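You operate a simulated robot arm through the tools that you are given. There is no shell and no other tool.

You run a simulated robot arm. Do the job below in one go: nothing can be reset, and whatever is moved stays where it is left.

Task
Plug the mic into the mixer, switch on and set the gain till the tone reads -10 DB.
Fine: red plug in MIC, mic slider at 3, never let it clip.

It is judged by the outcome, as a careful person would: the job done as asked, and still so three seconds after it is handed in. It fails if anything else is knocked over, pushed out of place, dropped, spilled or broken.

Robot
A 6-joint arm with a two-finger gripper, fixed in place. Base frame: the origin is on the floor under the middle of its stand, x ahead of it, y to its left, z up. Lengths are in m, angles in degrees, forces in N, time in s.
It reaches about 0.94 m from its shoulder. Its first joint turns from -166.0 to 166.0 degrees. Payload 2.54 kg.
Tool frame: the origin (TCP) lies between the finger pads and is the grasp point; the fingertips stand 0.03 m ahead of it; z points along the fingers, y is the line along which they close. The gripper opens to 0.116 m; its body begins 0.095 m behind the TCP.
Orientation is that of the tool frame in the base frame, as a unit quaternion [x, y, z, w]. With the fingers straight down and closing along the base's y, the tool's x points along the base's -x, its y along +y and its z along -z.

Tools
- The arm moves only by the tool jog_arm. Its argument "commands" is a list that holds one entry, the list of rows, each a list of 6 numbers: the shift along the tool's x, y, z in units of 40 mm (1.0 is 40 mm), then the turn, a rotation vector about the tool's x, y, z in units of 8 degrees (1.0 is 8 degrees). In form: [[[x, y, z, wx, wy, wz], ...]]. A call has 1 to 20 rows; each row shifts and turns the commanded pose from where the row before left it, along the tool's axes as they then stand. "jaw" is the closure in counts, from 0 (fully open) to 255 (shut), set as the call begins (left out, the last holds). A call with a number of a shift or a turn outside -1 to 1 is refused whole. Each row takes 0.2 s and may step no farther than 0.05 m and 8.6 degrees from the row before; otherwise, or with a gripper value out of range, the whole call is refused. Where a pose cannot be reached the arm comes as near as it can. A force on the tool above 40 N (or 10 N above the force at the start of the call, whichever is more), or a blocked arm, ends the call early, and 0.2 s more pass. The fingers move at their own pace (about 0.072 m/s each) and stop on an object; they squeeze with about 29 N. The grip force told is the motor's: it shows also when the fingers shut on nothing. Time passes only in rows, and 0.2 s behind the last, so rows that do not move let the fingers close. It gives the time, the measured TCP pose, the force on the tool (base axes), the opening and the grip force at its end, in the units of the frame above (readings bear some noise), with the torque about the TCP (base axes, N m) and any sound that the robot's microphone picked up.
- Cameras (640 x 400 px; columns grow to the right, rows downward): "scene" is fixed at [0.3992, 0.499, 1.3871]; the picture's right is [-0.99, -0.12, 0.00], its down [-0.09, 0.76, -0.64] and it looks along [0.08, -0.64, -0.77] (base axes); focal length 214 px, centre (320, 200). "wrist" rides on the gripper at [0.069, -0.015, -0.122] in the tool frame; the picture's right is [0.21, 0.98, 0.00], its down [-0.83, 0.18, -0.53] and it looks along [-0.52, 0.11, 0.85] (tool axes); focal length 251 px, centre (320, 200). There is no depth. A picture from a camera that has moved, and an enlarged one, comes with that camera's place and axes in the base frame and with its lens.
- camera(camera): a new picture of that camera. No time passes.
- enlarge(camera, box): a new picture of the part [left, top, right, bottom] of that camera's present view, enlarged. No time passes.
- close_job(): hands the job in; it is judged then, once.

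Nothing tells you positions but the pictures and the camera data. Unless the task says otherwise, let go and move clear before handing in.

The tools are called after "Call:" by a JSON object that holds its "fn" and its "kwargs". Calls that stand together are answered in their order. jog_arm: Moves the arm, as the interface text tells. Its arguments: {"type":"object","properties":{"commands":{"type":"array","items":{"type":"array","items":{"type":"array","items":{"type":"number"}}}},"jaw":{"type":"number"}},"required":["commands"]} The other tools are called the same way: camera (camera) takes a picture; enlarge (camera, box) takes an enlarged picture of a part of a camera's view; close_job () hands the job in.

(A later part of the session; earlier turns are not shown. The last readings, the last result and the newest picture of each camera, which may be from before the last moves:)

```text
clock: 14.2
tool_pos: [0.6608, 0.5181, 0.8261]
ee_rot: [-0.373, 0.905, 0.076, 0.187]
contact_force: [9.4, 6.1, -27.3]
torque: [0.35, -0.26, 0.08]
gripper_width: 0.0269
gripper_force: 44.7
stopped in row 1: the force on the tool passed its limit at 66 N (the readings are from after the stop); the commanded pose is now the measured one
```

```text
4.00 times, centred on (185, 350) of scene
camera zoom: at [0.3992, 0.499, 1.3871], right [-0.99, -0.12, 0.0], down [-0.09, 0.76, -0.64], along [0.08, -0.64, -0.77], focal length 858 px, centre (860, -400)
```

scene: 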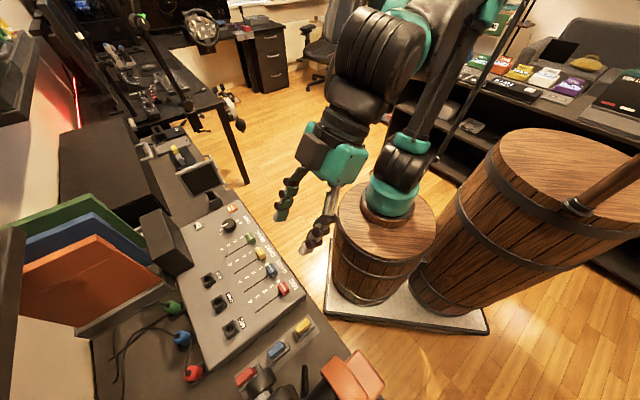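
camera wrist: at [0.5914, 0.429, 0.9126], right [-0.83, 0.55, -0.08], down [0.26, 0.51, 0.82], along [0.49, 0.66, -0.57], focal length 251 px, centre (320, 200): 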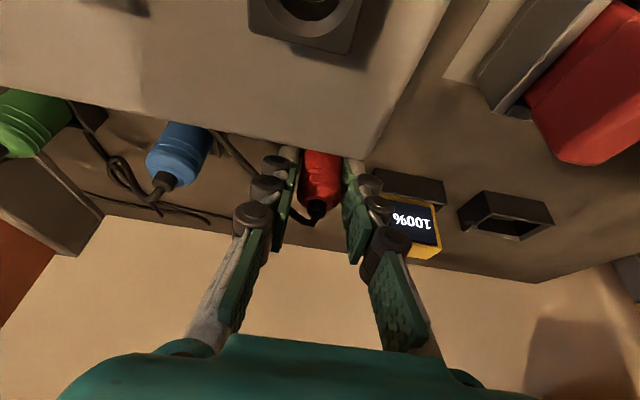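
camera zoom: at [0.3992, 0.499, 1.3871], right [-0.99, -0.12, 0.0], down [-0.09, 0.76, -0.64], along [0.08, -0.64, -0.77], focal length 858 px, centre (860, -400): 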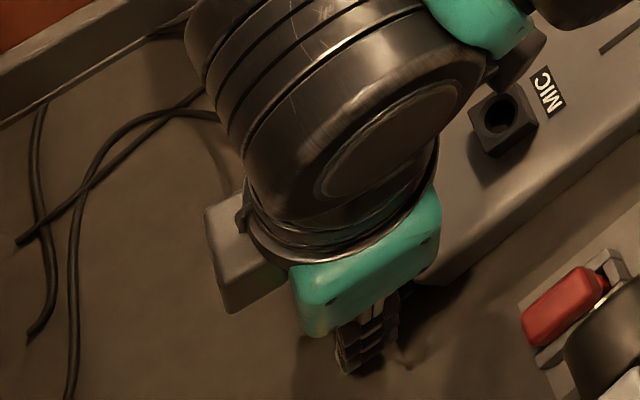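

Lifting met about 66 N, so the fingertips may be pinching the holder's rim along with the plug. I'll release, come up about 8 mm and look again.

Call:
{"fn": "jog_arm", "kwargs": {"commands": [[[0, 0, 0, 0, 0, 0], [0, 0, 0, 0, 0, 0], [0, 0, 0, 0, 0, 0]]], "jaw": 167}}

Call:
{"fn": "jog_arm", "kwargs": {"commands": [[[-0.018, 0, -0.1, 0, 0, 0], [-0.018, 0, -0.1, 0, 0, 0], [0, 0, 0, 0, 0, 0]]]}}

Call:
{"fn": "enlarge", "kwargs": {"camera": "wrist", "box": [240, 110, 400, 250]}}

Call:
{"fn": "enlarge", "kwargs": {"camera": "scene", "box": [160, 350, 230, 400]}}

```text
clock: 15.0
tool_pos: [0.6588, 0.5179, 0.8286]
ee_rot: [-0.375, 0.905, 0.078, 0.188]
contact_force: [0.2, -0.6, 0.9]
torque: [-0.04, -0.04, -0.01]
gripper_width: 0.0401
gripper_force: 0.0
```

```text
clock: 15.8
tool_pos: [0.6568, 0.5169, 0.8378]
ee_rot: [-0.374, 0.905, 0.077, 0.187]
contact_force: [0.3, -0.2, -0.2]
torque: [0.02, -0.03, 0.0]
gripper_width: 0.0401
gripper_force: 0.1
```

```text
2.86 times, centred on (320, 180) of wrist
camera zoom: at [0.5891, 0.4268, 0.9225], right [-0.83, 0.55, -0.08], down [0.26, 0.51, 0.82], along [0.49, 0.66, -0.57], focal length 718 px, centre (320, 257)
```

zoom: 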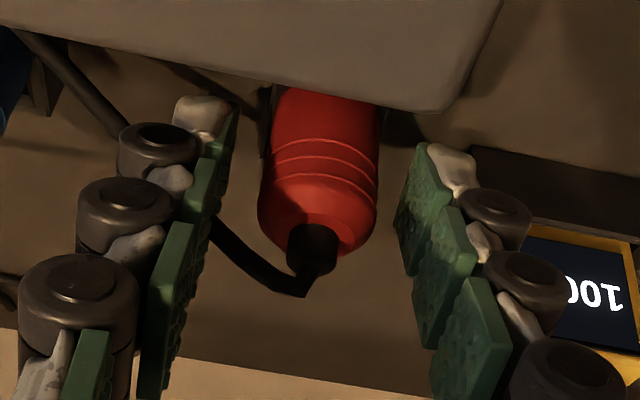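

```text
8.00 times, centred on (195, 375) of scene
camera zoom: at [0.3992, 0.499, 1.3871], right [-0.99, -0.12, 0.0], down [-0.09, 0.76, -0.64], along [0.08, -0.64, -0.77], focal length 1716 px, centre (1320, -1200)
```

zoom: 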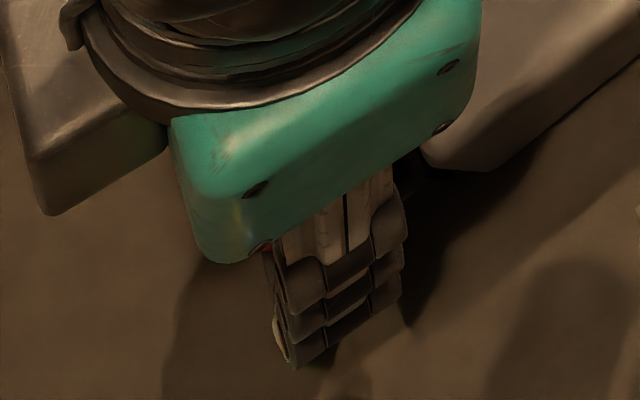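

The plug body measures about 27 mm. I'll grip here, higher on the body, and lift in small steps.

Call:
{"fn": "jog_arm", "kwargs": {"commands": [[[0, 0, 0.06, 0, 0, 0], [0, 0, 0, 0, 0, 0]]]}}

Call:
{"fn": "jog_arm", "kwargs": {"commands": [[[0, 0, 0, 0, 0, 0], [0, 0, 0, 0, 0, 0], [0, 0, 0, 0, 0, 0], [0, 0, 0, 0, 0, 0]]], "jaw": 255}}

Call:
{"fn": "jog_arm", "kwargs": {"commands": [[[-0.025, 0, -0.057, 0, 0, 0], [0, 0, 0, 0, 0, 0], [-0.025, 0, -0.057, 0, 0, 0], [0, 0, 0, 0, 0, 0]]]}}

Call:
{"fn": "enlarge", "kwargs": {"camera": "wrist", "box": [240, 110, 400, 250]}}

```text
clock: 16.4
tool_pos: [0.6582, 0.5159, 0.8343]
ee_rot: [-0.374, 0.905, 0.078, 0.187]
contact_force: [-0.3, -0.1, -0.4]
torque: [0.04, 0.01, 0.04]
gripper_width: 0.0398
gripper_force: 0.0
```

```text
clock: 17.4
tool_pos: [0.6581, 0.5167, 0.8346]
ee_rot: [-0.375, 0.904, 0.078, 0.188]
contact_force: [-0.2, -0.2, 0.3]
torque: [-0.01, 0.01, 0.02]
gripper_width: 0.0234
gripper_force: 28.9
```

```text
clock: 18.4
tool_pos: [0.6595, 0.5171, 0.8402]
ee_rot: [-0.375, 0.904, 0.078, 0.187]
contact_force: [0.9, -0.4, -0.2]
torque: [0.0, -0.04, -0.03]
gripper_width: 0.0229
gripper_force: 29.5
```

```text
2.86 times, centred on (320, 180) of wrist
camera zoom: at [0.5898, 0.4276, 0.9246], right [-0.83, 0.55, -0.08], down [0.26, 0.51, 0.82], along [0.49, 0.66, -0.57], focal length 718 px, centre (320, 257)
```

zoom: 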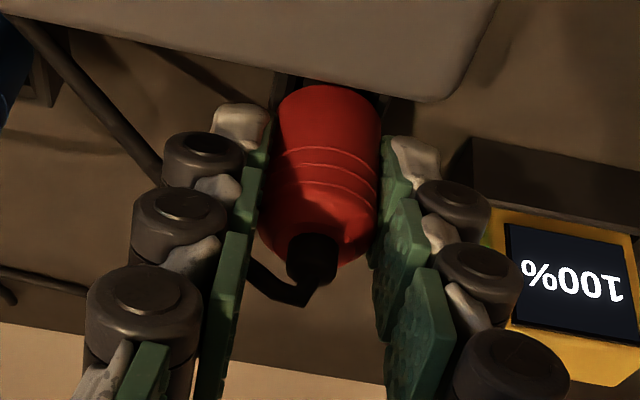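

Now it reads 23 mm with no resistance, so the earlier 27 mm was the holder's rim. I'll continue lifting gently.

Call:
{"fn": "jog_arm", "kwargs": {"commands": [[[-0.05, 0, -0.115, 0, 0, 0], [-0.05, 0, -0.115, 0, 0, 0], [-0.1, 0, -0.23, 0, 0, 0], [-0.1, 0, -0.23, 0, 0, 0], [0, 0, 0, 0, 0, 0]]]}}

Call:
{"fn": "camera", "kwargs": {"camera": "wrist"}}

Call:
{"fn": "enlarge", "kwargs": {"camera": "wrist", "box": [240, 110, 400, 250]}}

Call:
{"fn": "enlarge", "kwargs": {"camera": "scene", "box": [160, 350, 230, 400]}}

```text
clock: 19.6
tool_pos: [0.6596, 0.5182, 0.8692]
ee_rot: [-0.375, 0.905, 0.077, 0.187]
contact_force: [0.3, -0.2, -0.9]
torque: [0.0, 0.01, -0.04]
gripper_width: 0.0233
gripper_force: 29.2
```

```text
taken
camera wrist: at [0.5902, 0.4278, 0.9549], right [-0.83, 0.55, -0.08], down [0.26, 0.51, 0.82], along [0.49, 0.66, -0.57], focal length 251 px, centre (320, 200)
```

wrist: 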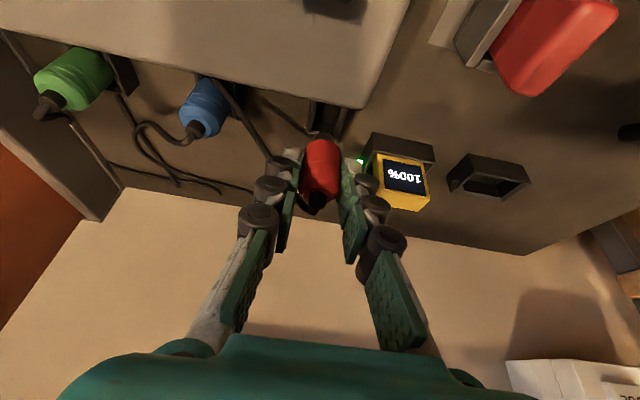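

```text
2.86 times, centred on (320, 180) of wrist
camera zoom: at [0.5902, 0.4278, 0.9549], right [-0.83, 0.55, -0.08], down [0.26, 0.51, 0.82], along [0.49, 0.66, -0.57], focal length 718 px, centre (320, 257)
```

zoom: 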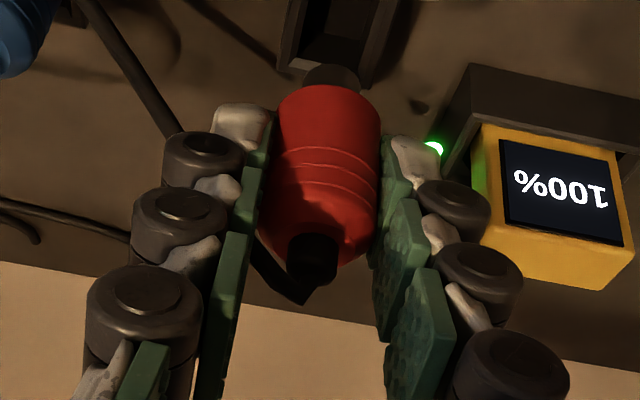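

```text
8.00 times, centred on (195, 375) of scene
camera zoom: at [0.3992, 0.499, 1.3871], right [-0.99, -0.12, 0.0], down [-0.09, 0.76, -0.64], along [0.08, -0.64, -0.77], focal length 1716 px, centre (1320, -1200)
```

zoom: 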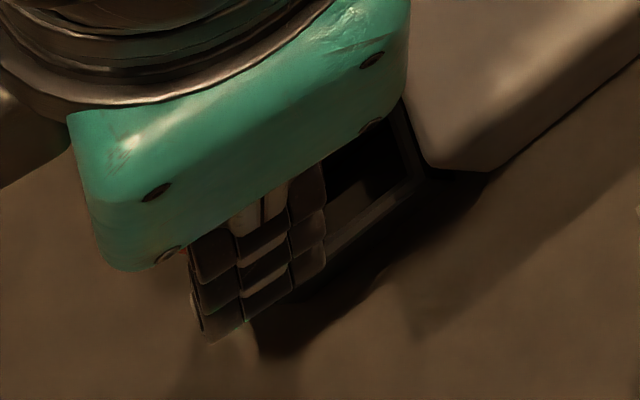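

The plug is out of its holder, hanging vertically with its dark pin below. I'll lift clear and carry it over the MIC jack at e1≈0.121, e2≈0.740.

Call:
{"fn": "jog_arm", "kwargs": {"commands": [[[-0.1525, 0, -0.35, 0, 0, 0], [-0.1525, 0, -0.35, 0, 0, 0], [-0.1525, 0, -0.35, 0, 0, 0], [-0.1525, 0, -0.35, 0, 0, 0], [0.472, -0.105, -0.206, 0, 0, 0], [0.472, -0.105, -0.206, 0, 0, 0], [0.472, -0.105, -0.206, 0, 0, 0], [0.472, -0.105, -0.206, 0, 0, 0], [0.472, -0.105, -0.206, 0, 0, 0], [0, 0, 0, 0, 0, 0]]]}}

Call:
{"fn": "camera", "kwargs": {"camera": "wrist"}}

Call:
{"fn": "enlarge", "kwargs": {"camera": "wrist", "box": [240, 60, 400, 200]}}

Call:
{"fn": "enlarge", "kwargs": {"camera": "scene", "box": [170, 270, 270, 360]}}

```text
clock: 21.8
tool_pos: [0.5979, 0.4286, 0.9318]
ee_rot: [-0.375, 0.905, 0.078, 0.187]
contact_force: [0.5, 0.2, -0.2]
torque: [0.0, -0.01, 0.01]
gripper_width: 0.0233
gripper_force: 28.6
```

```text
taken
camera wrist: at [0.5303, 0.3392, 1.0161], right [-0.83, 0.55, -0.08], down [0.26, 0.51, 0.82], along [0.49, 0.66, -0.57], focal length 251 px, centre (320, 200)
```

wrist: 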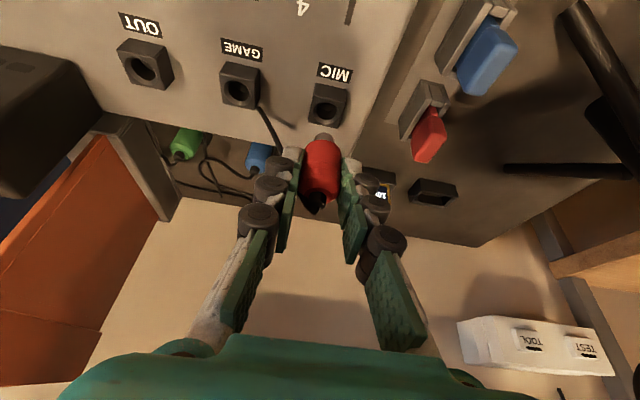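

```text
2.86 times, centred on (320, 130) of wrist
camera zoom: at [0.5303, 0.3392, 1.0161], right [-0.83, 0.55, -0.08], down [0.26, 0.51, 0.82], along [0.49, 0.66, -0.57], focal length 718 px, centre (320, 400)
```

zoom: 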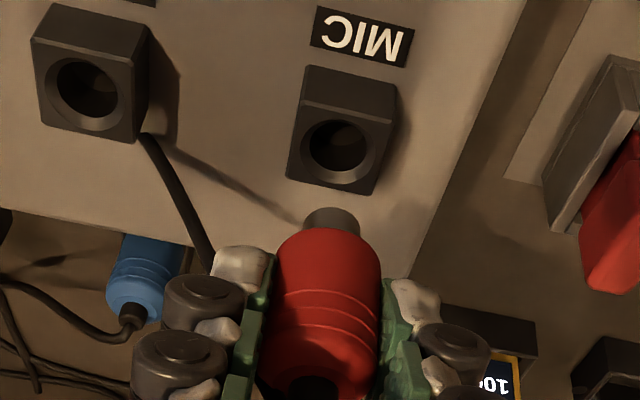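

```text
4.44 times, centred on (220, 315) of scene
camera zoom: at [0.3992, 0.499, 1.3871], right [-0.99, -0.12, 0.0], down [-0.09, 0.76, -0.64], along [0.08, -0.64, -0.77], focal length 953 px, centre (764, -311)
```

zoom: 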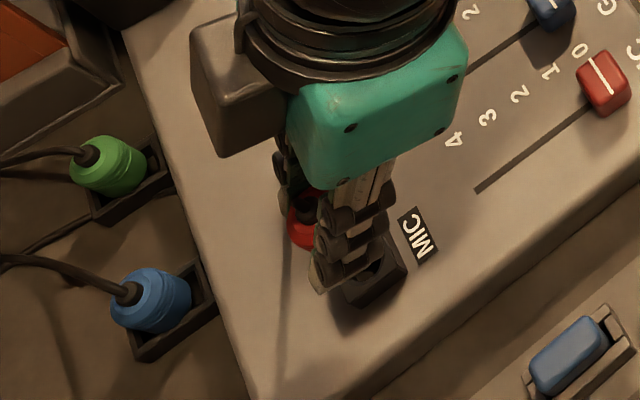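

The plug is above the MIC jack, and e1 alignment checks out against the vertical vanishing direction. I'll lower to just above the hole to check the other direction.

Call:
{"fn": "jog_arm", "kwargs": {"commands": [[[0.106, 0, 0.336, 0, 0, 0], [0.106, 0, 0.336, 0, 0, 0], [0, 0, 0, 0, 0, 0]]]}}

Call:
{"fn": "enlarge", "kwargs": {"camera": "wrist", "box": [250, 60, 390, 180]}}

Call:
{"fn": "enlarge", "kwargs": {"camera": "scene", "box": [200, 300, 260, 350]}}

```text
clock: 22.6
tool_pos: [0.6009, 0.4334, 0.9034]
ee_rot: [-0.375, 0.905, 0.078, 0.187]
contact_force: [0.3, 0.4, 0.3]
torque: [0.02, -0.02, 0.0]
gripper_width: 0.0236
gripper_force: 28.5
```

```text
3.33 times, centred on (320, 120) of wrist
camera zoom: at [0.5334, 0.3425, 0.9878], right [-0.83, 0.55, -0.08], down [0.26, 0.51, 0.82], along [0.49, 0.66, -0.57], focal length 838 px, centre (320, 467)
```

zoom: 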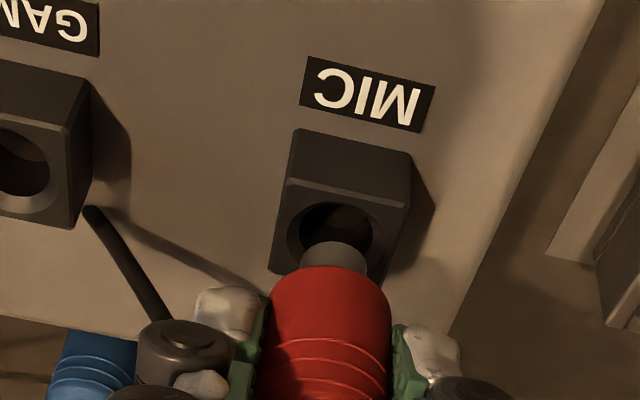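

```text
8.00 times, centred on (230, 325) of scene
camera zoom: at [0.3992, 0.499, 1.3871], right [-0.99, -0.12, 0.0], down [-0.09, 0.76, -0.64], along [0.08, -0.64, -0.77], focal length 1716 px, centre (1040, -800)
```

zoom: 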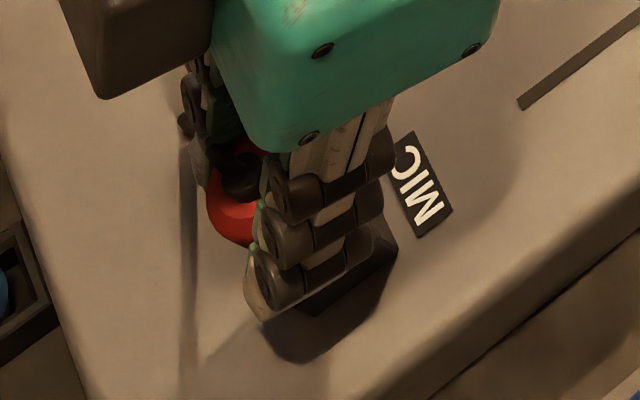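

The pin tip lies directly over the hole in both views, within a millimetre or two, and the hole has a chamfer. I'll descend in 2 mm steps and watch the force.

Call:
{"fn": "jog_arm", "kwargs": {"commands": [[[0.02, 0, 0.0458, 0, 0, 0], [0.02, 0, 0.0458, 0, 0, 0], [0.02, 0, 0.0458, 0, 0, 0], [0.02, 0, 0.0458, 0, 0, 0], [0.02, 0, 0.0458, 0, 0, 0], [0, 0, 0, 0, 0, 0]]]}}

Call:
{"fn": "enlarge", "kwargs": {"camera": "wrist", "box": [250, 60, 390, 180]}}

```text
clock: 24.0
tool_pos: [0.6036, 0.4312, 0.895]
ee_rot: [-0.375, 0.905, 0.077, 0.187]
contact_force: [0.1, 0.1, -0.4]
torque: [0.01, -0.02, -0.01]
gripper_width: 0.0232
gripper_force: 28.7
```

```text
3.33 times, centred on (320, 120) of wrist
camera zoom: at [0.5339, 0.343, 0.9785], right [-0.83, 0.55, -0.08], down [0.26, 0.51, 0.82], along [0.49, 0.66, -0.57], focal length 838 px, centre (320, 467)
```

zoom: 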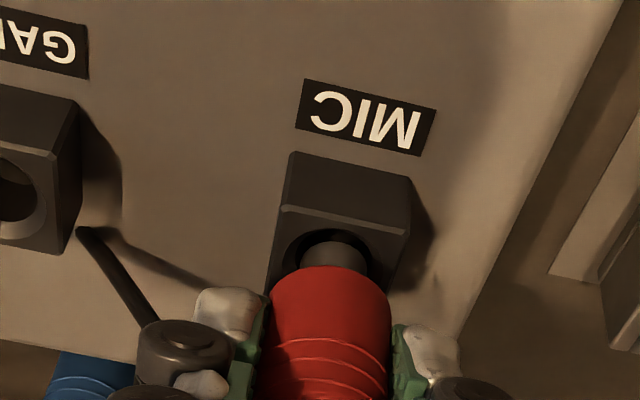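

Still no contact and the pin looks centred in the hole. I'll continue down.

Call:
{"fn": "jog_arm", "kwargs": {"commands": [[[0.02, 0, 0.0458, 0, 0, 0], [0.02, 0, 0.0458, 0, 0, 0], [0.02, 0, 0.0458, 0, 0, 0], [0, 0, 0, 0, 0, 0]]]}}

Call:
{"fn": "enlarge", "kwargs": {"camera": "wrist", "box": [250, 60, 390, 180]}}

```text
clock: 25.0
tool_pos: [0.6038, 0.4331, 0.8862]
ee_rot: [-0.375, 0.905, 0.078, 0.187]
contact_force: [8.4, 9.0, -3.5]
torque: [0.44, -0.41, -0.01]
gripper_width: 0.0231
gripper_force: 29.3
```

```text
3.33 times, centred on (320, 120) of wrist
camera zoom: at [0.5343, 0.3431, 0.9713], right [-0.83, 0.55, -0.08], down [0.26, 0.51, 0.82], along [0.49, 0.66, -0.57], focal length 838 px, centre (320, 467)
```

zoom: 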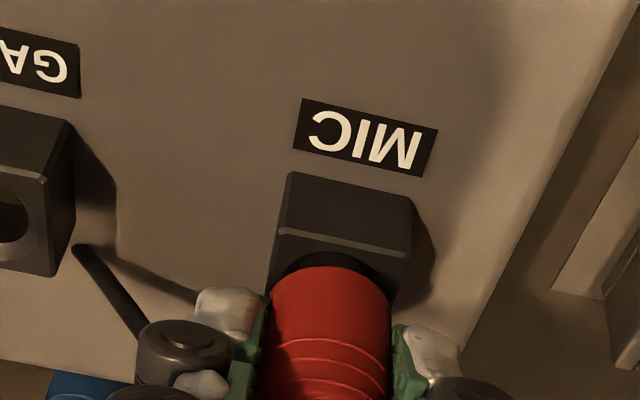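

The pin has entered and presses lightly on the near wall, 12 N toward +e2. I'll nudge 1.2 mm toward +e2 and continue.

Call:
{"fn": "jog_arm", "kwargs": {"commands": [[[-0.0275, 0, 0.012, 0, 0, 0], [0.02, 0, 0.0458, 0, 0, 0], [0, 0, 0, 0, 0, 0]]]}}

Call:
{"fn": "enlarge", "kwargs": {"camera": "wrist", "box": [250, 60, 390, 180]}}

```text
clock: 25.8
tool_pos: [0.602, 0.4335, 0.8837]
ee_rot: [-0.375, 0.905, 0.077, 0.187]
contact_force: [0.5, 0.7, -0.4]
torque: [0.02, -0.01, -0.02]
gripper_width: 0.0233
gripper_force: 28.9
```

```text
3.33 times, centred on (320, 120) of wrist
camera zoom: at [0.5346, 0.3433, 0.9698], right [-0.83, 0.55, -0.08], down [0.26, 0.51, 0.82], along [0.49, 0.66, -0.57], focal length 838 px, centre (320, 467)
```

zoom: 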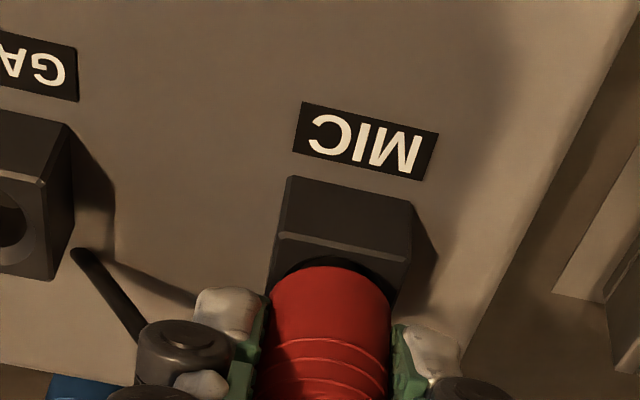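

Forces are near zero. I'll continue pushing down until it seats.

Call:
{"fn": "jog_arm", "kwargs": {"commands": [[[0.02, 0, 0.0458, 0, 0, 0], [0.02, 0, 0.0458, 0, 0, 0], [0, 0, 0, 0, 0, 0]]]}}

Call:
{"fn": "enlarge", "kwargs": {"camera": "wrist", "box": [250, 60, 390, 180]}}

```text
clock: 26.6
tool_pos: [0.6032, 0.433, 0.8812]
ee_rot: [-0.374, 0.905, 0.076, 0.187]
contact_force: [0.7, -0.1, -0.5]
torque: [-0.02, 0.03, 0.05]
gripper_width: 0.0235
gripper_force: 28.7
```

```text
3.33 times, centred on (320, 120) of wrist
camera zoom: at [0.5346, 0.3434, 0.9662], right [-0.83, 0.55, -0.08], down [0.26, 0.51, 0.82], along [0.49, 0.66, -0.57], focal length 838 px, centre (320, 467)
```

zoom: 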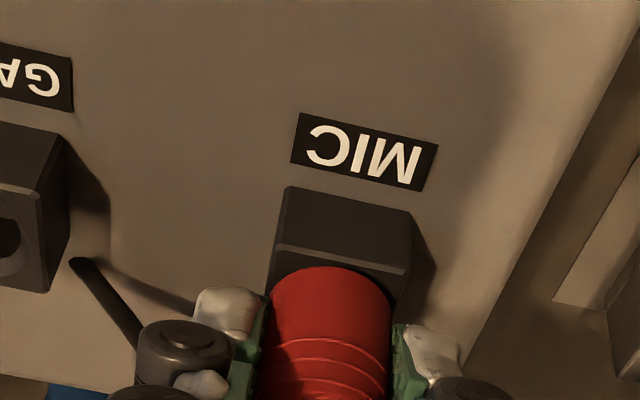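

Still free. A few more small steps down.

Call:
{"fn": "jog_arm", "kwargs": {"commands": [[[0.02, 0, 0.0458, 0, 0, 0], [0.02, 0, 0.0458, 0, 0, 0], [0, 0, 0, 0, 0, 0]]]}}

Call:
{"fn": "jog_arm", "kwargs": {"commands": [[[0.01, 0, 0.023, 0, 0, 0], [0.01, 0, 0.023, 0, 0, 0], [0, 0, 0, 0, 0, 0]]]}}

Call:
{"fn": "enlarge", "kwargs": {"camera": "wrist", "box": [250, 60, 390, 180]}}

```text
clock: 27.4
tool_pos: [0.6026, 0.4316, 0.8789]
ee_rot: [-0.374, 0.905, 0.078, 0.188]
contact_force: [5.4, 4.4, 32.6]
torque: [0.23, -0.25, -0.04]
gripper_width: 0.0232
gripper_force: 29.5
```

```text
clock: 27.7
tool_pos: [0.6017, 0.4325, 0.8796]
ee_rot: [-0.375, 0.904, 0.079, 0.188]
contact_force: [-4.3, -5.7, 18.4]
torque: [-0.18, 0.16, -0.04]
gripper_width: 0.0235
gripper_force: 29.3
stopped in row 1: the force on the tool passed its limit at 48 N (the readings are from after the stop); the commanded pose is now the measured one
```

```text
3.33 times, centred on (320, 120) of wrist
camera zoom: at [0.5343, 0.343, 0.9639], right [-0.83, 0.55, -0.09], down [0.26, 0.51, 0.82], along [0.5, 0.66, -0.57], focal length 838 px, centre (320, 467)
```

zoom: 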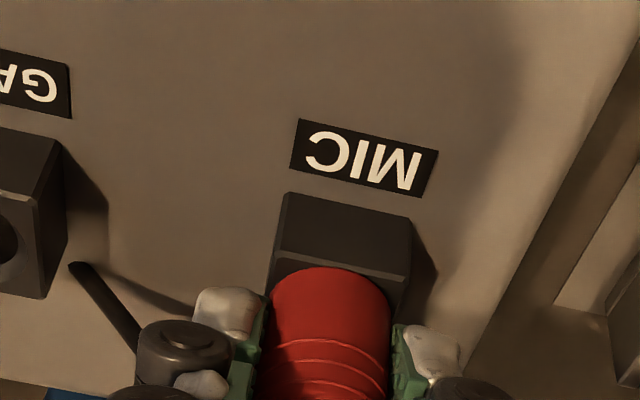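

It bottomed out at TCP z≈0.8795, as predicted for full seating, with the body resting on the jack. I'll release, back straight off and inspect.

Call:
{"fn": "jog_arm", "kwargs": {"commands": [[[0, 0, 0, 0, 0, 0], [0, 0, 0, 0, 0, 0], [0, 0, 0, 0, 0, 0]]], "jaw": 140}}

Call:
{"fn": "jog_arm", "kwargs": {"commands": [[[-0.1, 0, -0.23, 0, 0, 0], [-0.2, 0, -0.46, 0, 0, 0], [-0.2, 0, -0.46, 0, 0, 0], [-0.3, 0, -0.69, 0, 0, 0], [0, 0, 0, 0, 0, 0]]]}}

Call:
{"fn": "camera", "kwargs": {"camera": "wrist"}}

Call:
{"fn": "enlarge", "kwargs": {"camera": "scene", "box": [180, 290, 270, 360]}}

```text
clock: 28.5
tool_pos: [0.6032, 0.4327, 0.8787]
ee_rot: [-0.375, 0.905, 0.077, 0.188]
contact_force: [0.2, -0.7, 0.2]
torque: [0.02, 0.0, -0.03]
gripper_width: 0.0524
gripper_force: 0.0
```

```text
clock: 29.7
tool_pos: [0.6019, 0.4336, 0.9605]
ee_rot: [-0.375, 0.905, 0.077, 0.188]
contact_force: [-0.1, 0.1, -0.3]
torque: [-0.04, 0.03, 0.01]
gripper_width: 0.0524
gripper_force: 0.1
```

```text
taken
camera wrist: at [0.5333, 0.3443, 1.043], right [-0.83, 0.55, -0.09], down [0.26, 0.51, 0.82], along [0.5, 0.66, -0.57], focal length 251 px, centre (320, 200)
```

wrist: 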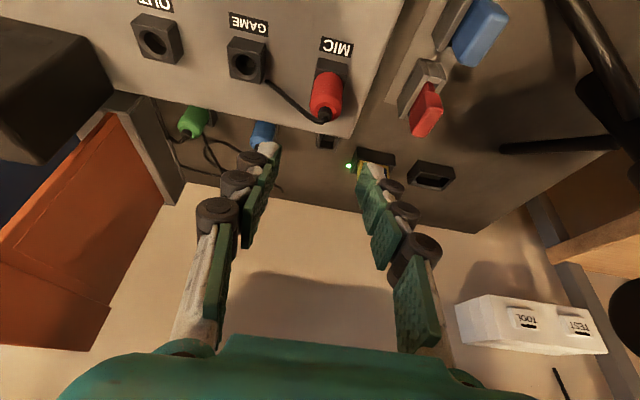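

```text
5.71 times, centred on (225, 325) of scene
camera zoom: at [0.3992, 0.499, 1.3871], right [-0.99, -0.12, 0.0], down [-0.09, 0.76, -0.64], along [0.08, -0.64, -0.77], focal length 1226 px, centre (863, -514)
```

zoom: 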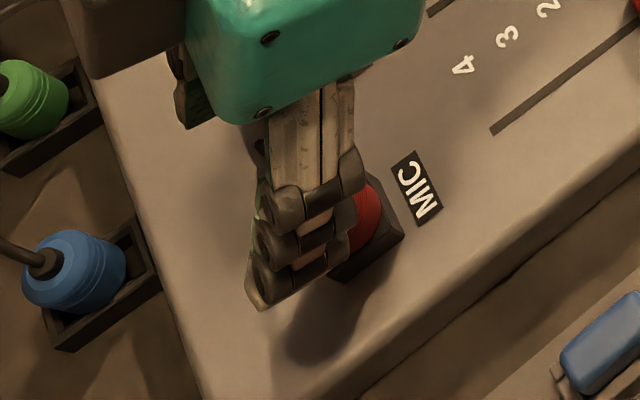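

The red plug stands upright in the MIC jack. I'll zoom to confirm seating and read the slider scale and gain knob.

Call:
{"fn": "enlarge", "kwargs": {"camera": "wrist", "box": [270, 20, 390, 140]}}

Call:
{"fn": "enlarge", "kwargs": {"camera": "scene", "box": [230, 240, 310, 330]}}

Call:
{"fn": "enlarge", "kwargs": {"camera": "scene", "box": [185, 190, 265, 250]}}

```text
3.33 times, centred on (330, 80) of wrist
camera zoom: at [0.5333, 0.3443, 1.043], right [-0.83, 0.55, -0.09], down [0.26, 0.51, 0.82], along [0.5, 0.66, -0.57], focal length 838 px, centre (287, 600)
```

zoom: 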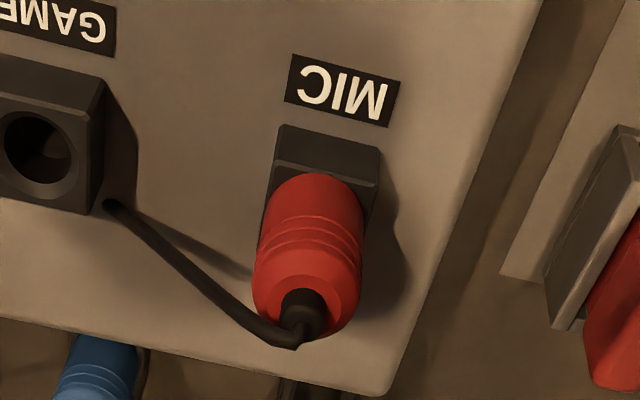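

```text
4.44 times, centred on (270, 285) of scene
camera zoom: at [0.3992, 0.499, 1.3871], right [-0.99, -0.12, 0.0], down [-0.09, 0.76, -0.64], along [0.08, -0.64, -0.77], focal length 953 px, centre (542, -178)
```

zoom: 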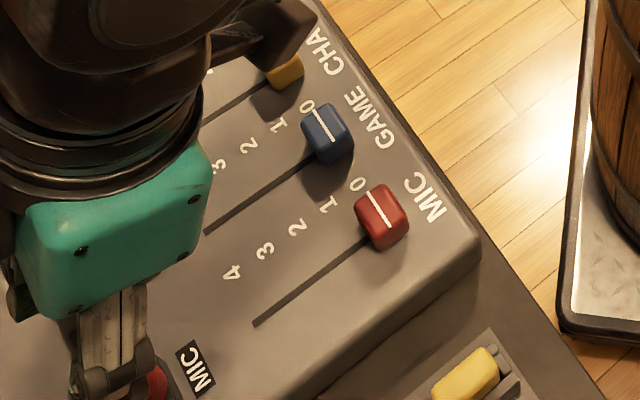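

```text
6.67 times, centred on (225, 220) of scene
camera zoom: at [0.3992, 0.499, 1.3871], right [-0.99, -0.12, 0.0], down [-0.09, 0.76, -0.64], along [0.08, -0.64, -0.77], focal length 1430 px, centre (953, 67)
```

zoom: 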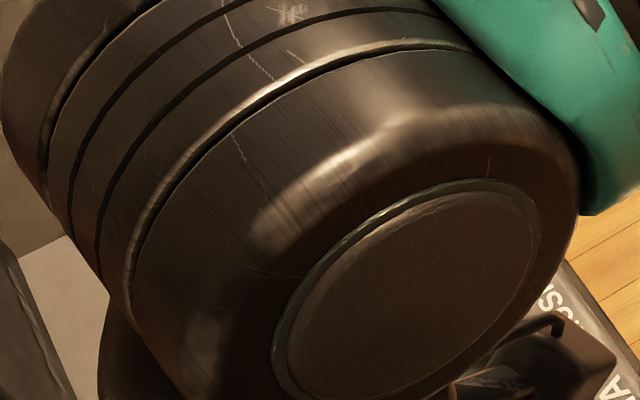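

The plug is seated. From the labels, the MIC slider runs along e2 at about 20 mm per unit (0 at e2≈0.601, 3 at ≈0.661, slot at e1≈0.120). I'll go to the front of the slider, bring the tool vertical, close the fingers and push from behind.

Call:
{"fn": "jog_arm", "kwargs": {"commands": [[[0.985, 0, -0.43, 0, 0, 0], [0.985, 0, -0.43, 0, 0, 0], [0.985, 0, -0.43, 0, 0, 0], [0.985, 0, -0.43, 0, 0, 0], [0, 0, 0, 0, 1, 0], [0, 0, 0, 0, 1, 0], [0, 0, 0, 0, 0.95, 0], [0, 0, 0, 0, 0, 0]]], "jaw": 255}}

Call:
{"fn": "camera", "kwargs": {"camera": "wrist"}}

Call:
{"fn": "camera", "kwargs": {"camera": "scene"}}

```text
clock: 31.5
tool_pos: [0.4797, 0.3116, 0.9583]
ee_rot: [-0.383, 0.924, 0.0, -0.002]
contact_force: [-0.9, -0.4, 0.8]
torque: [0.02, -0.01, -0.01]
gripper_width: 0.0
gripper_force: 28.4
```

```text
taken
camera wrist: at [0.4425, 0.2528, 1.0803], right [-0.84, 0.54, 0.0], down [0.46, 0.71, 0.53], along [0.29, 0.45, -0.85], focal length 251 px, centre (320, 200)
```

wrist: 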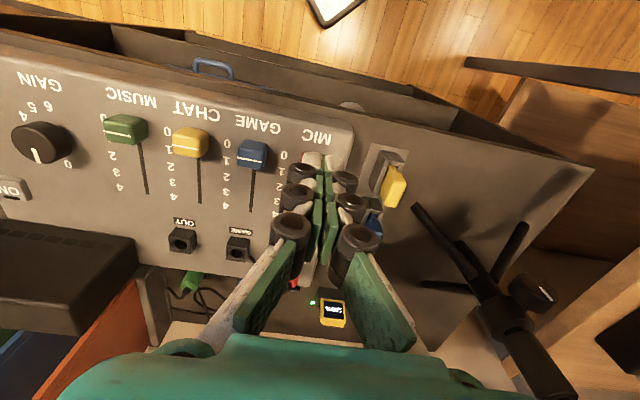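

```text
taken
```

scene: 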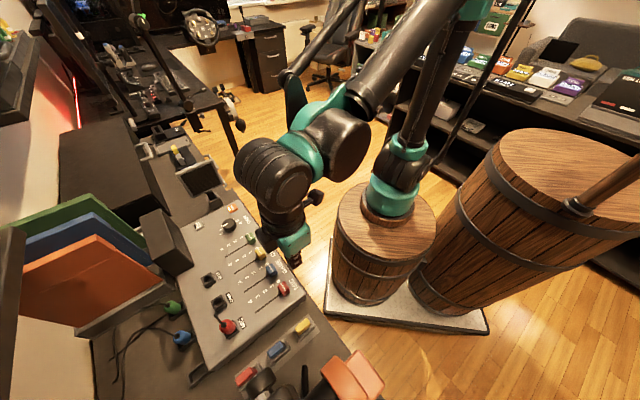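

The gripper is poised in front of the MIC slider. I'll check the close-ups before lowering.

Call:
{"fn": "enlarge", "kwargs": {"camera": "scene", "box": [220, 210, 340, 330]}}

Call:
{"fn": "enlarge", "kwargs": {"camera": "wrist", "box": [240, 90, 400, 210]}}

Call:
{"fn": "enlarge", "kwargs": {"camera": "wrist", "box": [0, 60, 120, 210]}}

```text
3.33 times, centred on (280, 270) of scene
camera zoom: at [0.3992, 0.499, 1.3871], right [-0.99, -0.12, 0.0], down [-0.09, 0.76, -0.64], along [0.08, -0.64, -0.77], focal length 715 px, centre (453, -33)
```

zoom: 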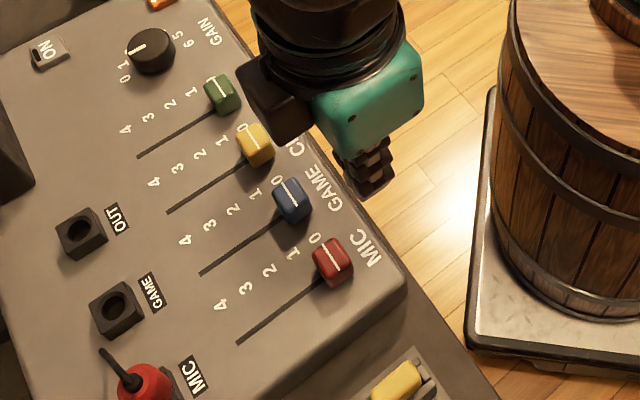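

```text
3.33 times, centred on (320, 150) of wrist
camera zoom: at [0.4425, 0.2528, 1.0803], right [-0.84, 0.54, 0.0], down [0.46, 0.71, 0.53], along [0.29, 0.45, -0.85], focal length 838 px, centre (320, 367)
```

zoom: 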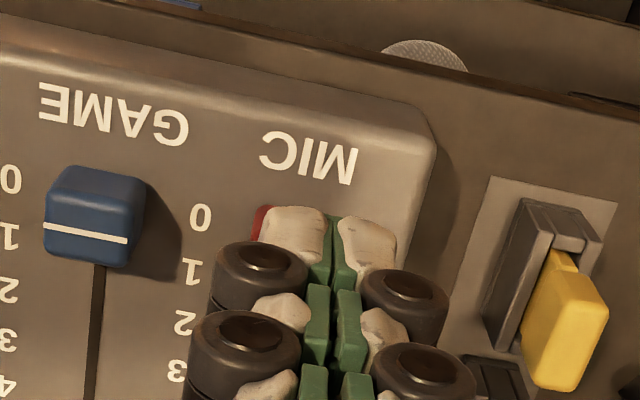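

```text
2.67 times, centred on (60, 135) of wrist
camera zoom: at [0.4425, 0.2528, 1.0803], right [-0.84, 0.54, 0.0], down [0.46, 0.71, 0.53], along [0.29, 0.45, -0.85], focal length 670 px, centre (1013, 373)
```

zoom: 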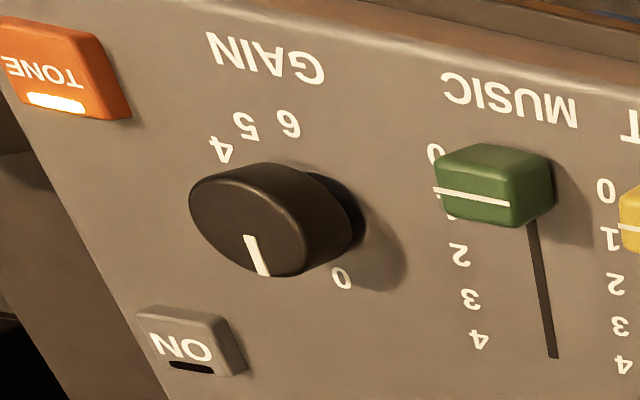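

The area is clear. I'll lower the closed fingers to just above the panel, in front of the MIC slider knob.

Call:
{"fn": "jog_arm", "kwargs": {"commands": [[[0, -0.03, 0.8, 0, 0, 0], [0, 0, 0.8, 0, 0, 0], [0, 0, 0.6, 0, 0, 0], [0, 0, 0.3, 0, 0, 0], [0, 0, 0, 0, 0, 0]]]}}

Call:
{"fn": "enlarge", "kwargs": {"camera": "scene", "box": [220, 210, 340, 330]}}

Call:
{"fn": "camera", "kwargs": {"camera": "wrist"}}

```text
clock: 32.7
tool_pos: [0.482, 0.3101, 0.8587]
ee_rot: [-0.383, 0.924, 0.0, 0.0]
contact_force: [-0.3, 0.5, 0.7]
torque: [-0.01, 0.01, 0.02]
gripper_width: 0.0
gripper_force: 28.6
```

```text
3.33 times, centred on (280, 270) of scene
camera zoom: at [0.3992, 0.499, 1.3871], right [-0.99, -0.12, 0.0], down [-0.09, 0.76, -0.64], along [0.08, -0.64, -0.77], focal length 715 px, centre (453, -33)
```

zoom: 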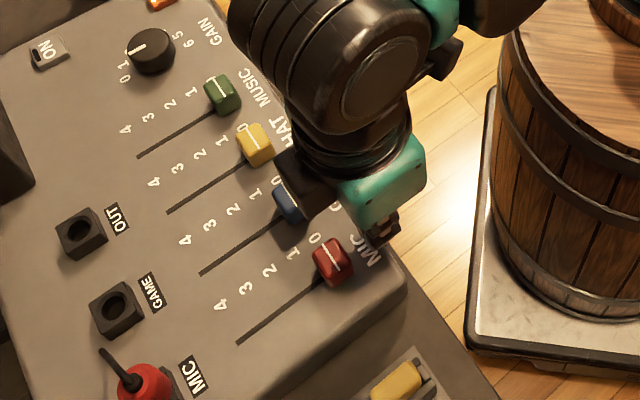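

```text
taken
camera wrist: at [0.4442, 0.2515, 0.9807], right [-0.84, 0.54, 0.0], down [0.46, 0.71, 0.53], along [0.29, 0.45, -0.85], focal length 251 px, centre (320, 200)
```

wrist: 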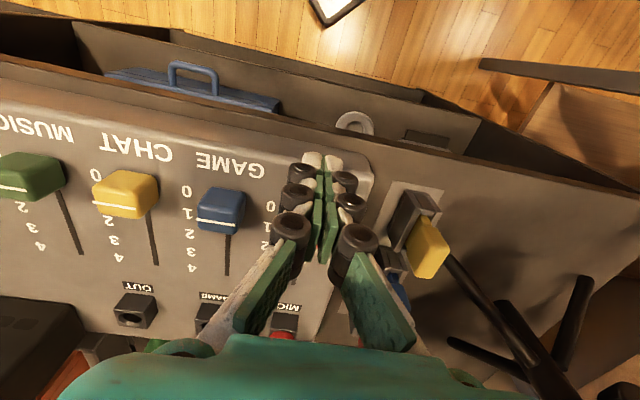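

The tips are in line behind the slider knob. I'll push forward about 56 mm in 8 mm steps, then check.

Call:
{"fn": "jog_arm", "kwargs": {"commands": [[[-0.2, 0, 0, 0, 0, 0], [-0.2, 0, 0, 0, 0, 0], [-0.2, 0, 0, 0, 0, 0], [-0.2, 0, 0, 0, 0, 0], [-0.2, 0, 0, 0, 0, 0], [-0.2, 0, 0, 0, 0, 0], [-0.2, 0, 0, 0, 0, 0], [0, 0, 0, 0, 0, 0]]]}}

Call:
{"fn": "enlarge", "kwargs": {"camera": "scene", "box": [220, 210, 340, 330]}}

Call:
{"fn": "camera", "kwargs": {"camera": "wrist"}}

```text
clock: 34.5
tool_pos: [0.5217, 0.351, 0.8584]
ee_rot: [-0.382, 0.924, 0.0, -0.001]
contact_force: [-0.8, -0.6, 0.2]
torque: [0.02, 0.06, 0.0]
gripper_width: 0.0
gripper_force: 28.5
```

```text
3.33 times, centred on (280, 270) of scene
camera zoom: at [0.3992, 0.499, 1.3871], right [-0.99, -0.12, 0.0], down [-0.09, 0.76, -0.64], along [0.08, -0.64, -0.77], focal length 715 px, centre (453, -33)
```

zoom: 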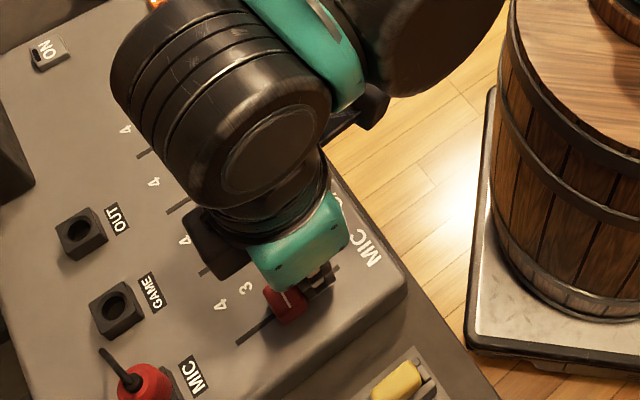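

```text
taken
camera wrist: at [0.4841, 0.2916, 0.9814], right [-0.84, 0.54, 0.0], down [0.46, 0.71, 0.53], along [0.29, 0.45, -0.85], focal length 251 px, centre (320, 200)
```

wrist: 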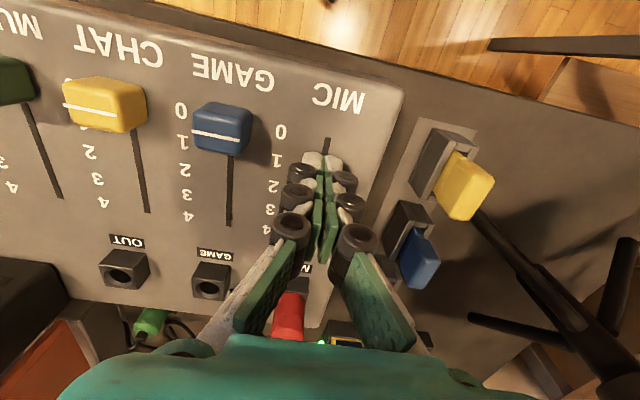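

The slider is now at about 2.0 (knob e2≈0.641 with TCP e2≈0.617). I'll push another 15 mm and check.

Call:
{"fn": "jog_arm", "kwargs": {"commands": [[[-0.125, 0, 0, 0, 0, 0], [-0.125, 0, 0, 0, 0, 0], [-0.125, 0, 0, 0, 0, 0], [0, 0, 0, 0, 0, 0]]]}}

Call:
{"fn": "enlarge", "kwargs": {"camera": "scene", "box": [235, 270, 295, 320]}}

Call:
{"fn": "enlarge", "kwargs": {"camera": "wrist", "box": [240, 70, 400, 230]}}

```text
clock: 35.5
tool_pos: [0.5329, 0.362, 0.858]
ee_rot: [-0.382, 0.924, -0.001, -0.001]
contact_force: [-0.1, -0.6, 0.5]
torque: [-0.03, 0.01, 0.04]
gripper_width: 0.0001
gripper_force: 28.1
```

```text
8.00 times, centred on (265, 295) of scene
camera zoom: at [0.3992, 0.499, 1.3871], right [-0.99, -0.12, 0.0], down [-0.09, 0.76, -0.64], along [0.08, -0.64, -0.77], focal length 1716 px, centre (760, -560)
```

zoom: 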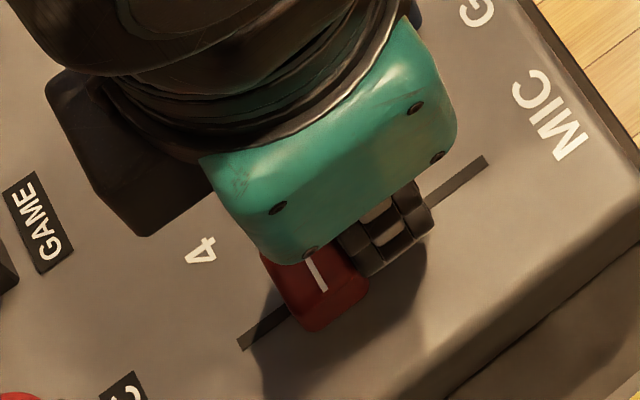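

```text
2.50 times, centred on (320, 150) of wrist
camera zoom: at [0.4952, 0.3022, 0.9805], right [-0.84, 0.54, 0.0], down [0.46, 0.71, 0.53], along [0.29, 0.45, -0.85], focal length 629 px, centre (320, 325)
```

zoom: 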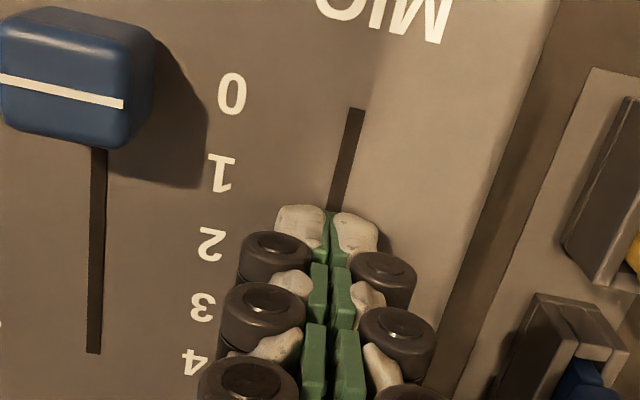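

It's at about 2.75 now (line at e2≈0.6556, target 0.6607). Pushing 5 mm more.

Call:
{"fn": "jog_arm", "kwargs": {"commands": [[[-0.065, 0, 0, 0, 0, 0], [-0.06, 0, 0, 0, 0, 0], [0, 0, 0, 0, 0, 0]]]}}

Call:
{"fn": "enlarge", "kwargs": {"camera": "scene", "box": [235, 270, 295, 320]}}

```text
clock: 36.3
tool_pos: [0.5364, 0.3655, 0.8586]
ee_rot: [-0.383, 0.924, 0.0, -0.001]
contact_force: [-0.5, 0.3, 0.0]
torque: [0.01, 0.0, 0.05]
gripper_width: 0.0002
gripper_force: 28.7
```

```text
8.00 times, centred on (265, 295) of scene
camera zoom: at [0.3992, 0.499, 1.3871], right [-0.99, -0.12, 0.0], down [-0.09, 0.76, -0.64], along [0.08, -0.64, -0.77], focal length 1716 px, centre (760, -560)
```

zoom: 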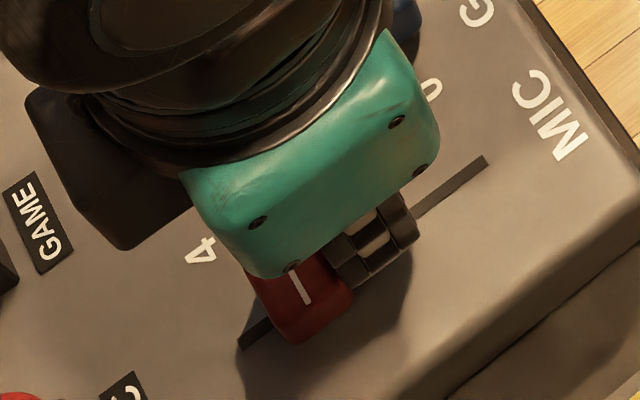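

The line reads e2≈0.661, which is about 3.0. I'll back off, lift and check without obstruction.

Call:
{"fn": "jog_arm", "kwargs": {"commands": [[[0.4, 0, 0, 0, 0, 0], [0.2, 0, -0.6, 0, 0, 0], [0, 0, -0.9, 0, 0, 0], [0, 0, -0.9, 0, 0, 0], [0.9, 0, 0, 0, 0, 0], [0.9, 0, 0, 0, 0, 0], [0, 0, 0, 0, 0, 0]]]}}

Call:
{"fn": "enlarge", "kwargs": {"camera": "scene", "box": [225, 250, 315, 330]}}

Call:
{"fn": "camera", "kwargs": {"camera": "wrist"}}

```text
clock: 37.9
tool_pos: [0.469, 0.2962, 0.9538]
ee_rot: [-0.383, 0.924, 0.0, -0.002]
contact_force: [-0.1, 0.0, -0.5]
torque: [0.0, -0.01, 0.0]
gripper_width: 0.0
gripper_force: 29.0
```

```text
5.00 times, centred on (270, 290) of scene
camera zoom: at [0.3992, 0.499, 1.3871], right [-0.99, -0.12, 0.0], down [-0.09, 0.76, -0.64], along [0.08, -0.64, -0.77], focal length 1072 px, centre (570, -250)
```

zoom: 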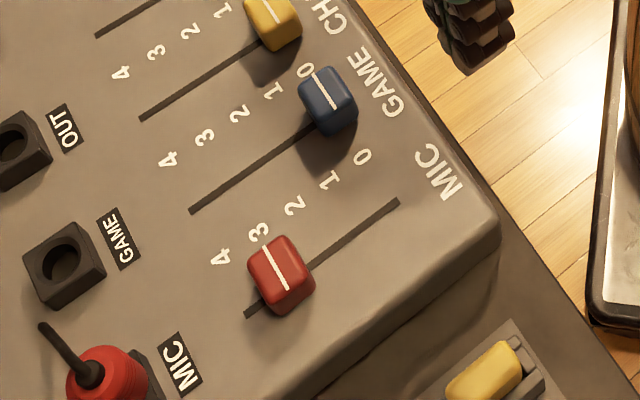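

```text
taken
camera wrist: at [0.431, 0.2371, 1.076], right [-0.84, 0.54, 0.0], down [0.46, 0.71, 0.53], along [0.29, 0.45, -0.85], focal length 251 px, centre (320, 200)
```

wrist: 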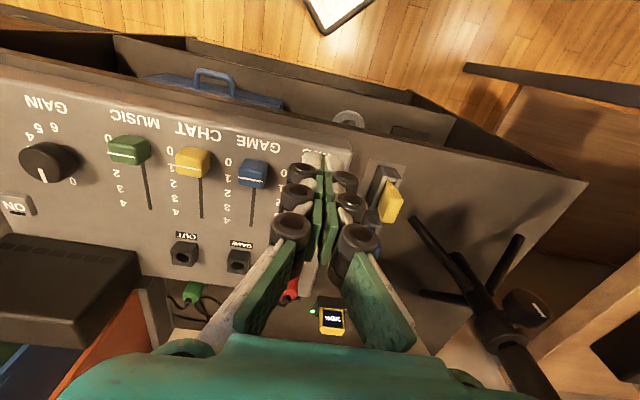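

The MIC slider reads 3.0 in the clear view. Next is power. I place the ON button near e1≈0.448, e2≈0.707 and TONE (already lit) near e1≈0.432, e2≈0.604. I'll go up and across to look at that side and the meter.

Call:
{"fn": "jog_arm", "kwargs": {"commands": [[[0, 0, -0.9, 0, 0, 0], [0, 0, -0.9, 0, 0, 0], [0.1, -0.95, 0, 0, 0, 0], [0.1, -0.95, 0, 0, 0, 0], [0.1, -0.95, 0, 0, 0, 0], [0.1, -0.95, 0, 0, 0, 0], [0.1, -0.95, 0, 0, 0, 0], [0.1, -0.95, 0, 0, 0, 0], [0, 0, 0, 0, 0, 0]]]}}

Call:
{"fn": "camera", "kwargs": {"camera": "wrist"}}

Call:
{"fn": "camera", "kwargs": {"camera": "scene"}}

```text
clock: 39.9
tool_pos: [0.6121, 0.117, 1.0271]
ee_rot: [-0.382, 0.924, 0.0, -0.002]
contact_force: [0.8, -0.6, 0.2]
torque: [0.02, 0.02, 0.02]
gripper_width: 0.0
gripper_force: 28.0
```

```text
taken
camera wrist: at [0.5744, 0.0573, 1.1491], right [-0.84, 0.54, 0.0], down [0.46, 0.71, 0.53], along [0.29, 0.45, -0.85], focal length 251 px, centre (320, 200)
```

wrist: 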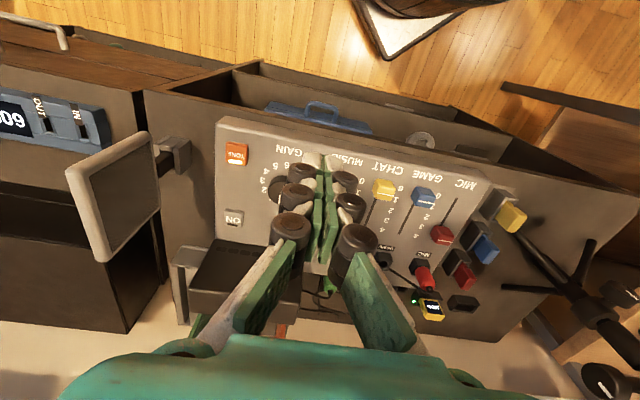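

```text
taken
```

scene: 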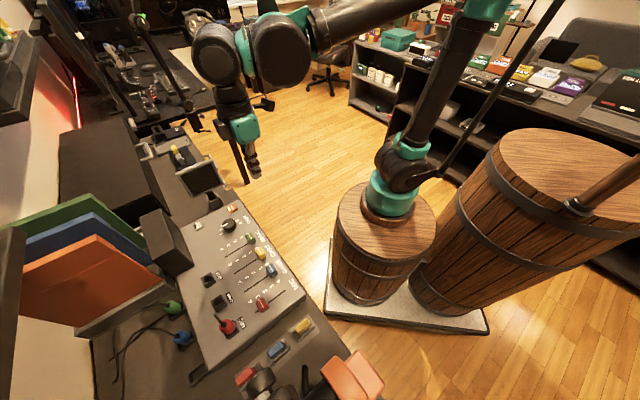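

I can see the ON and TONE buttons and the black box beside them. I'll zoom for detail.

Call:
{"fn": "enlarge", "kwargs": {"camera": "wrist", "box": [170, 120, 330, 330]}}

Call:
{"fn": "enlarge", "kwargs": {"camera": "scene", "box": [130, 180, 270, 270]}}

```text
1.90 times, centred on (250, 225) of wrist
camera zoom: at [0.5744, 0.0573, 1.1491], right [-0.84, 0.54, 0.0], down [0.46, 0.71, 0.53], along [0.29, 0.45, -0.85], focal length 479 px, centre (453, 152)
```

zoom: 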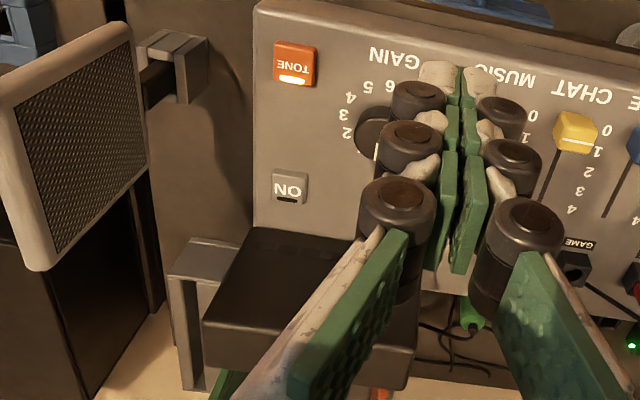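

```text
4.44 times, centred on (200, 225) of scene
camera zoom: at [0.3992, 0.499, 1.3871], right [-0.99, -0.12, 0.0], down [-0.09, 0.76, -0.64], along [0.08, -0.64, -0.77], focal length 953 px, centre (853, 89)
```

zoom: 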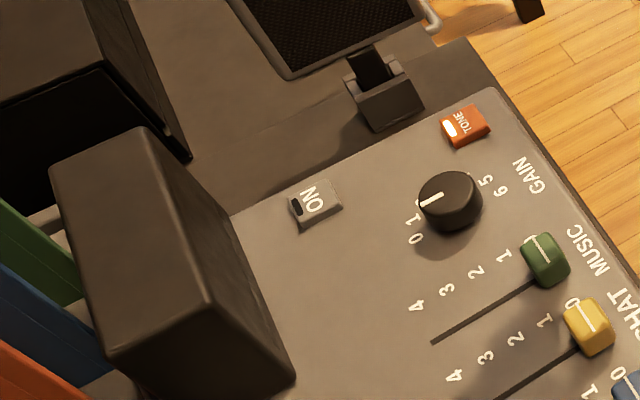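

The gain scale is 30° per unit. 0 points away from the robot (+e2), it increases clockwise, and the pointer is at 0, so powering on is safe. The ON button is at e1≈0.446, e2≈0.704, with the black box behind at e2≥0.756. I'll move the closed fingers above ON.

Call:
{"fn": "jog_arm", "kwargs": {"commands": [[[-0.942, -0.48, 0.3, 0, 0, 0], [-0.942, -0.48, 0.3, 0, 0, 0], [-0.942, -0.48, 0.3, 0, 0, 0], [-0.942, -0.48, 0.3, 0, 0, 0], [-0.942, -0.48, 0.3, 0, 0, 0], [0, 0, 0.6, 0, 0, 0], [0, 0, 0, 0, 0, 0]]]}}

Call:
{"fn": "camera", "kwargs": {"camera": "wrist"}}

Call:
{"fn": "enlarge", "kwargs": {"camera": "scene", "box": [130, 160, 270, 270]}}

```text
clock: 41.5
tool_pos: [0.8138, 0.1838, 0.9438]
ee_rot: [-0.382, 0.924, 0.0, -0.001]
contact_force: [0.0, 0.6, 0.7]
torque: [-0.01, -0.01, 0.01]
gripper_width: 0.0
gripper_force: 28.1
```

```text
taken
camera wrist: at [0.7757, 0.1238, 1.0657], right [-0.84, 0.54, 0.0], down [0.46, 0.71, 0.53], along [0.29, 0.45, -0.85], focal length 251 px, centre (320, 200)
```

wrist: 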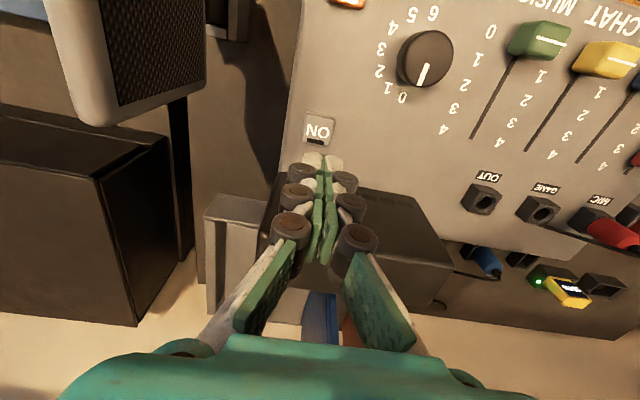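

```text
3.64 times, centred on (200, 215) of scene
camera zoom: at [0.3992, 0.499, 1.3871], right [-0.99, -0.12, 0.0], down [-0.09, 0.76, -0.64], along [0.08, -0.64, -0.77], focal length 780 px, centre (756, 146)
```

zoom: 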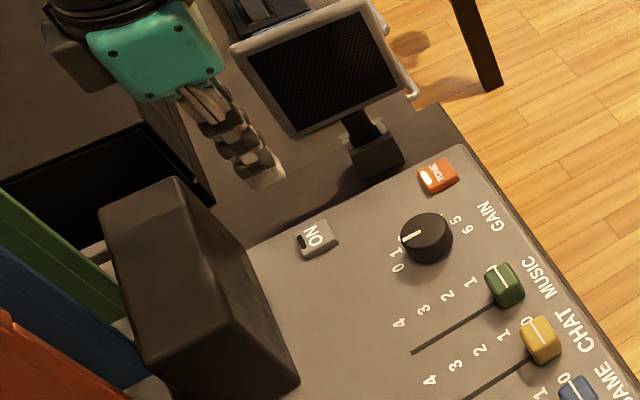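

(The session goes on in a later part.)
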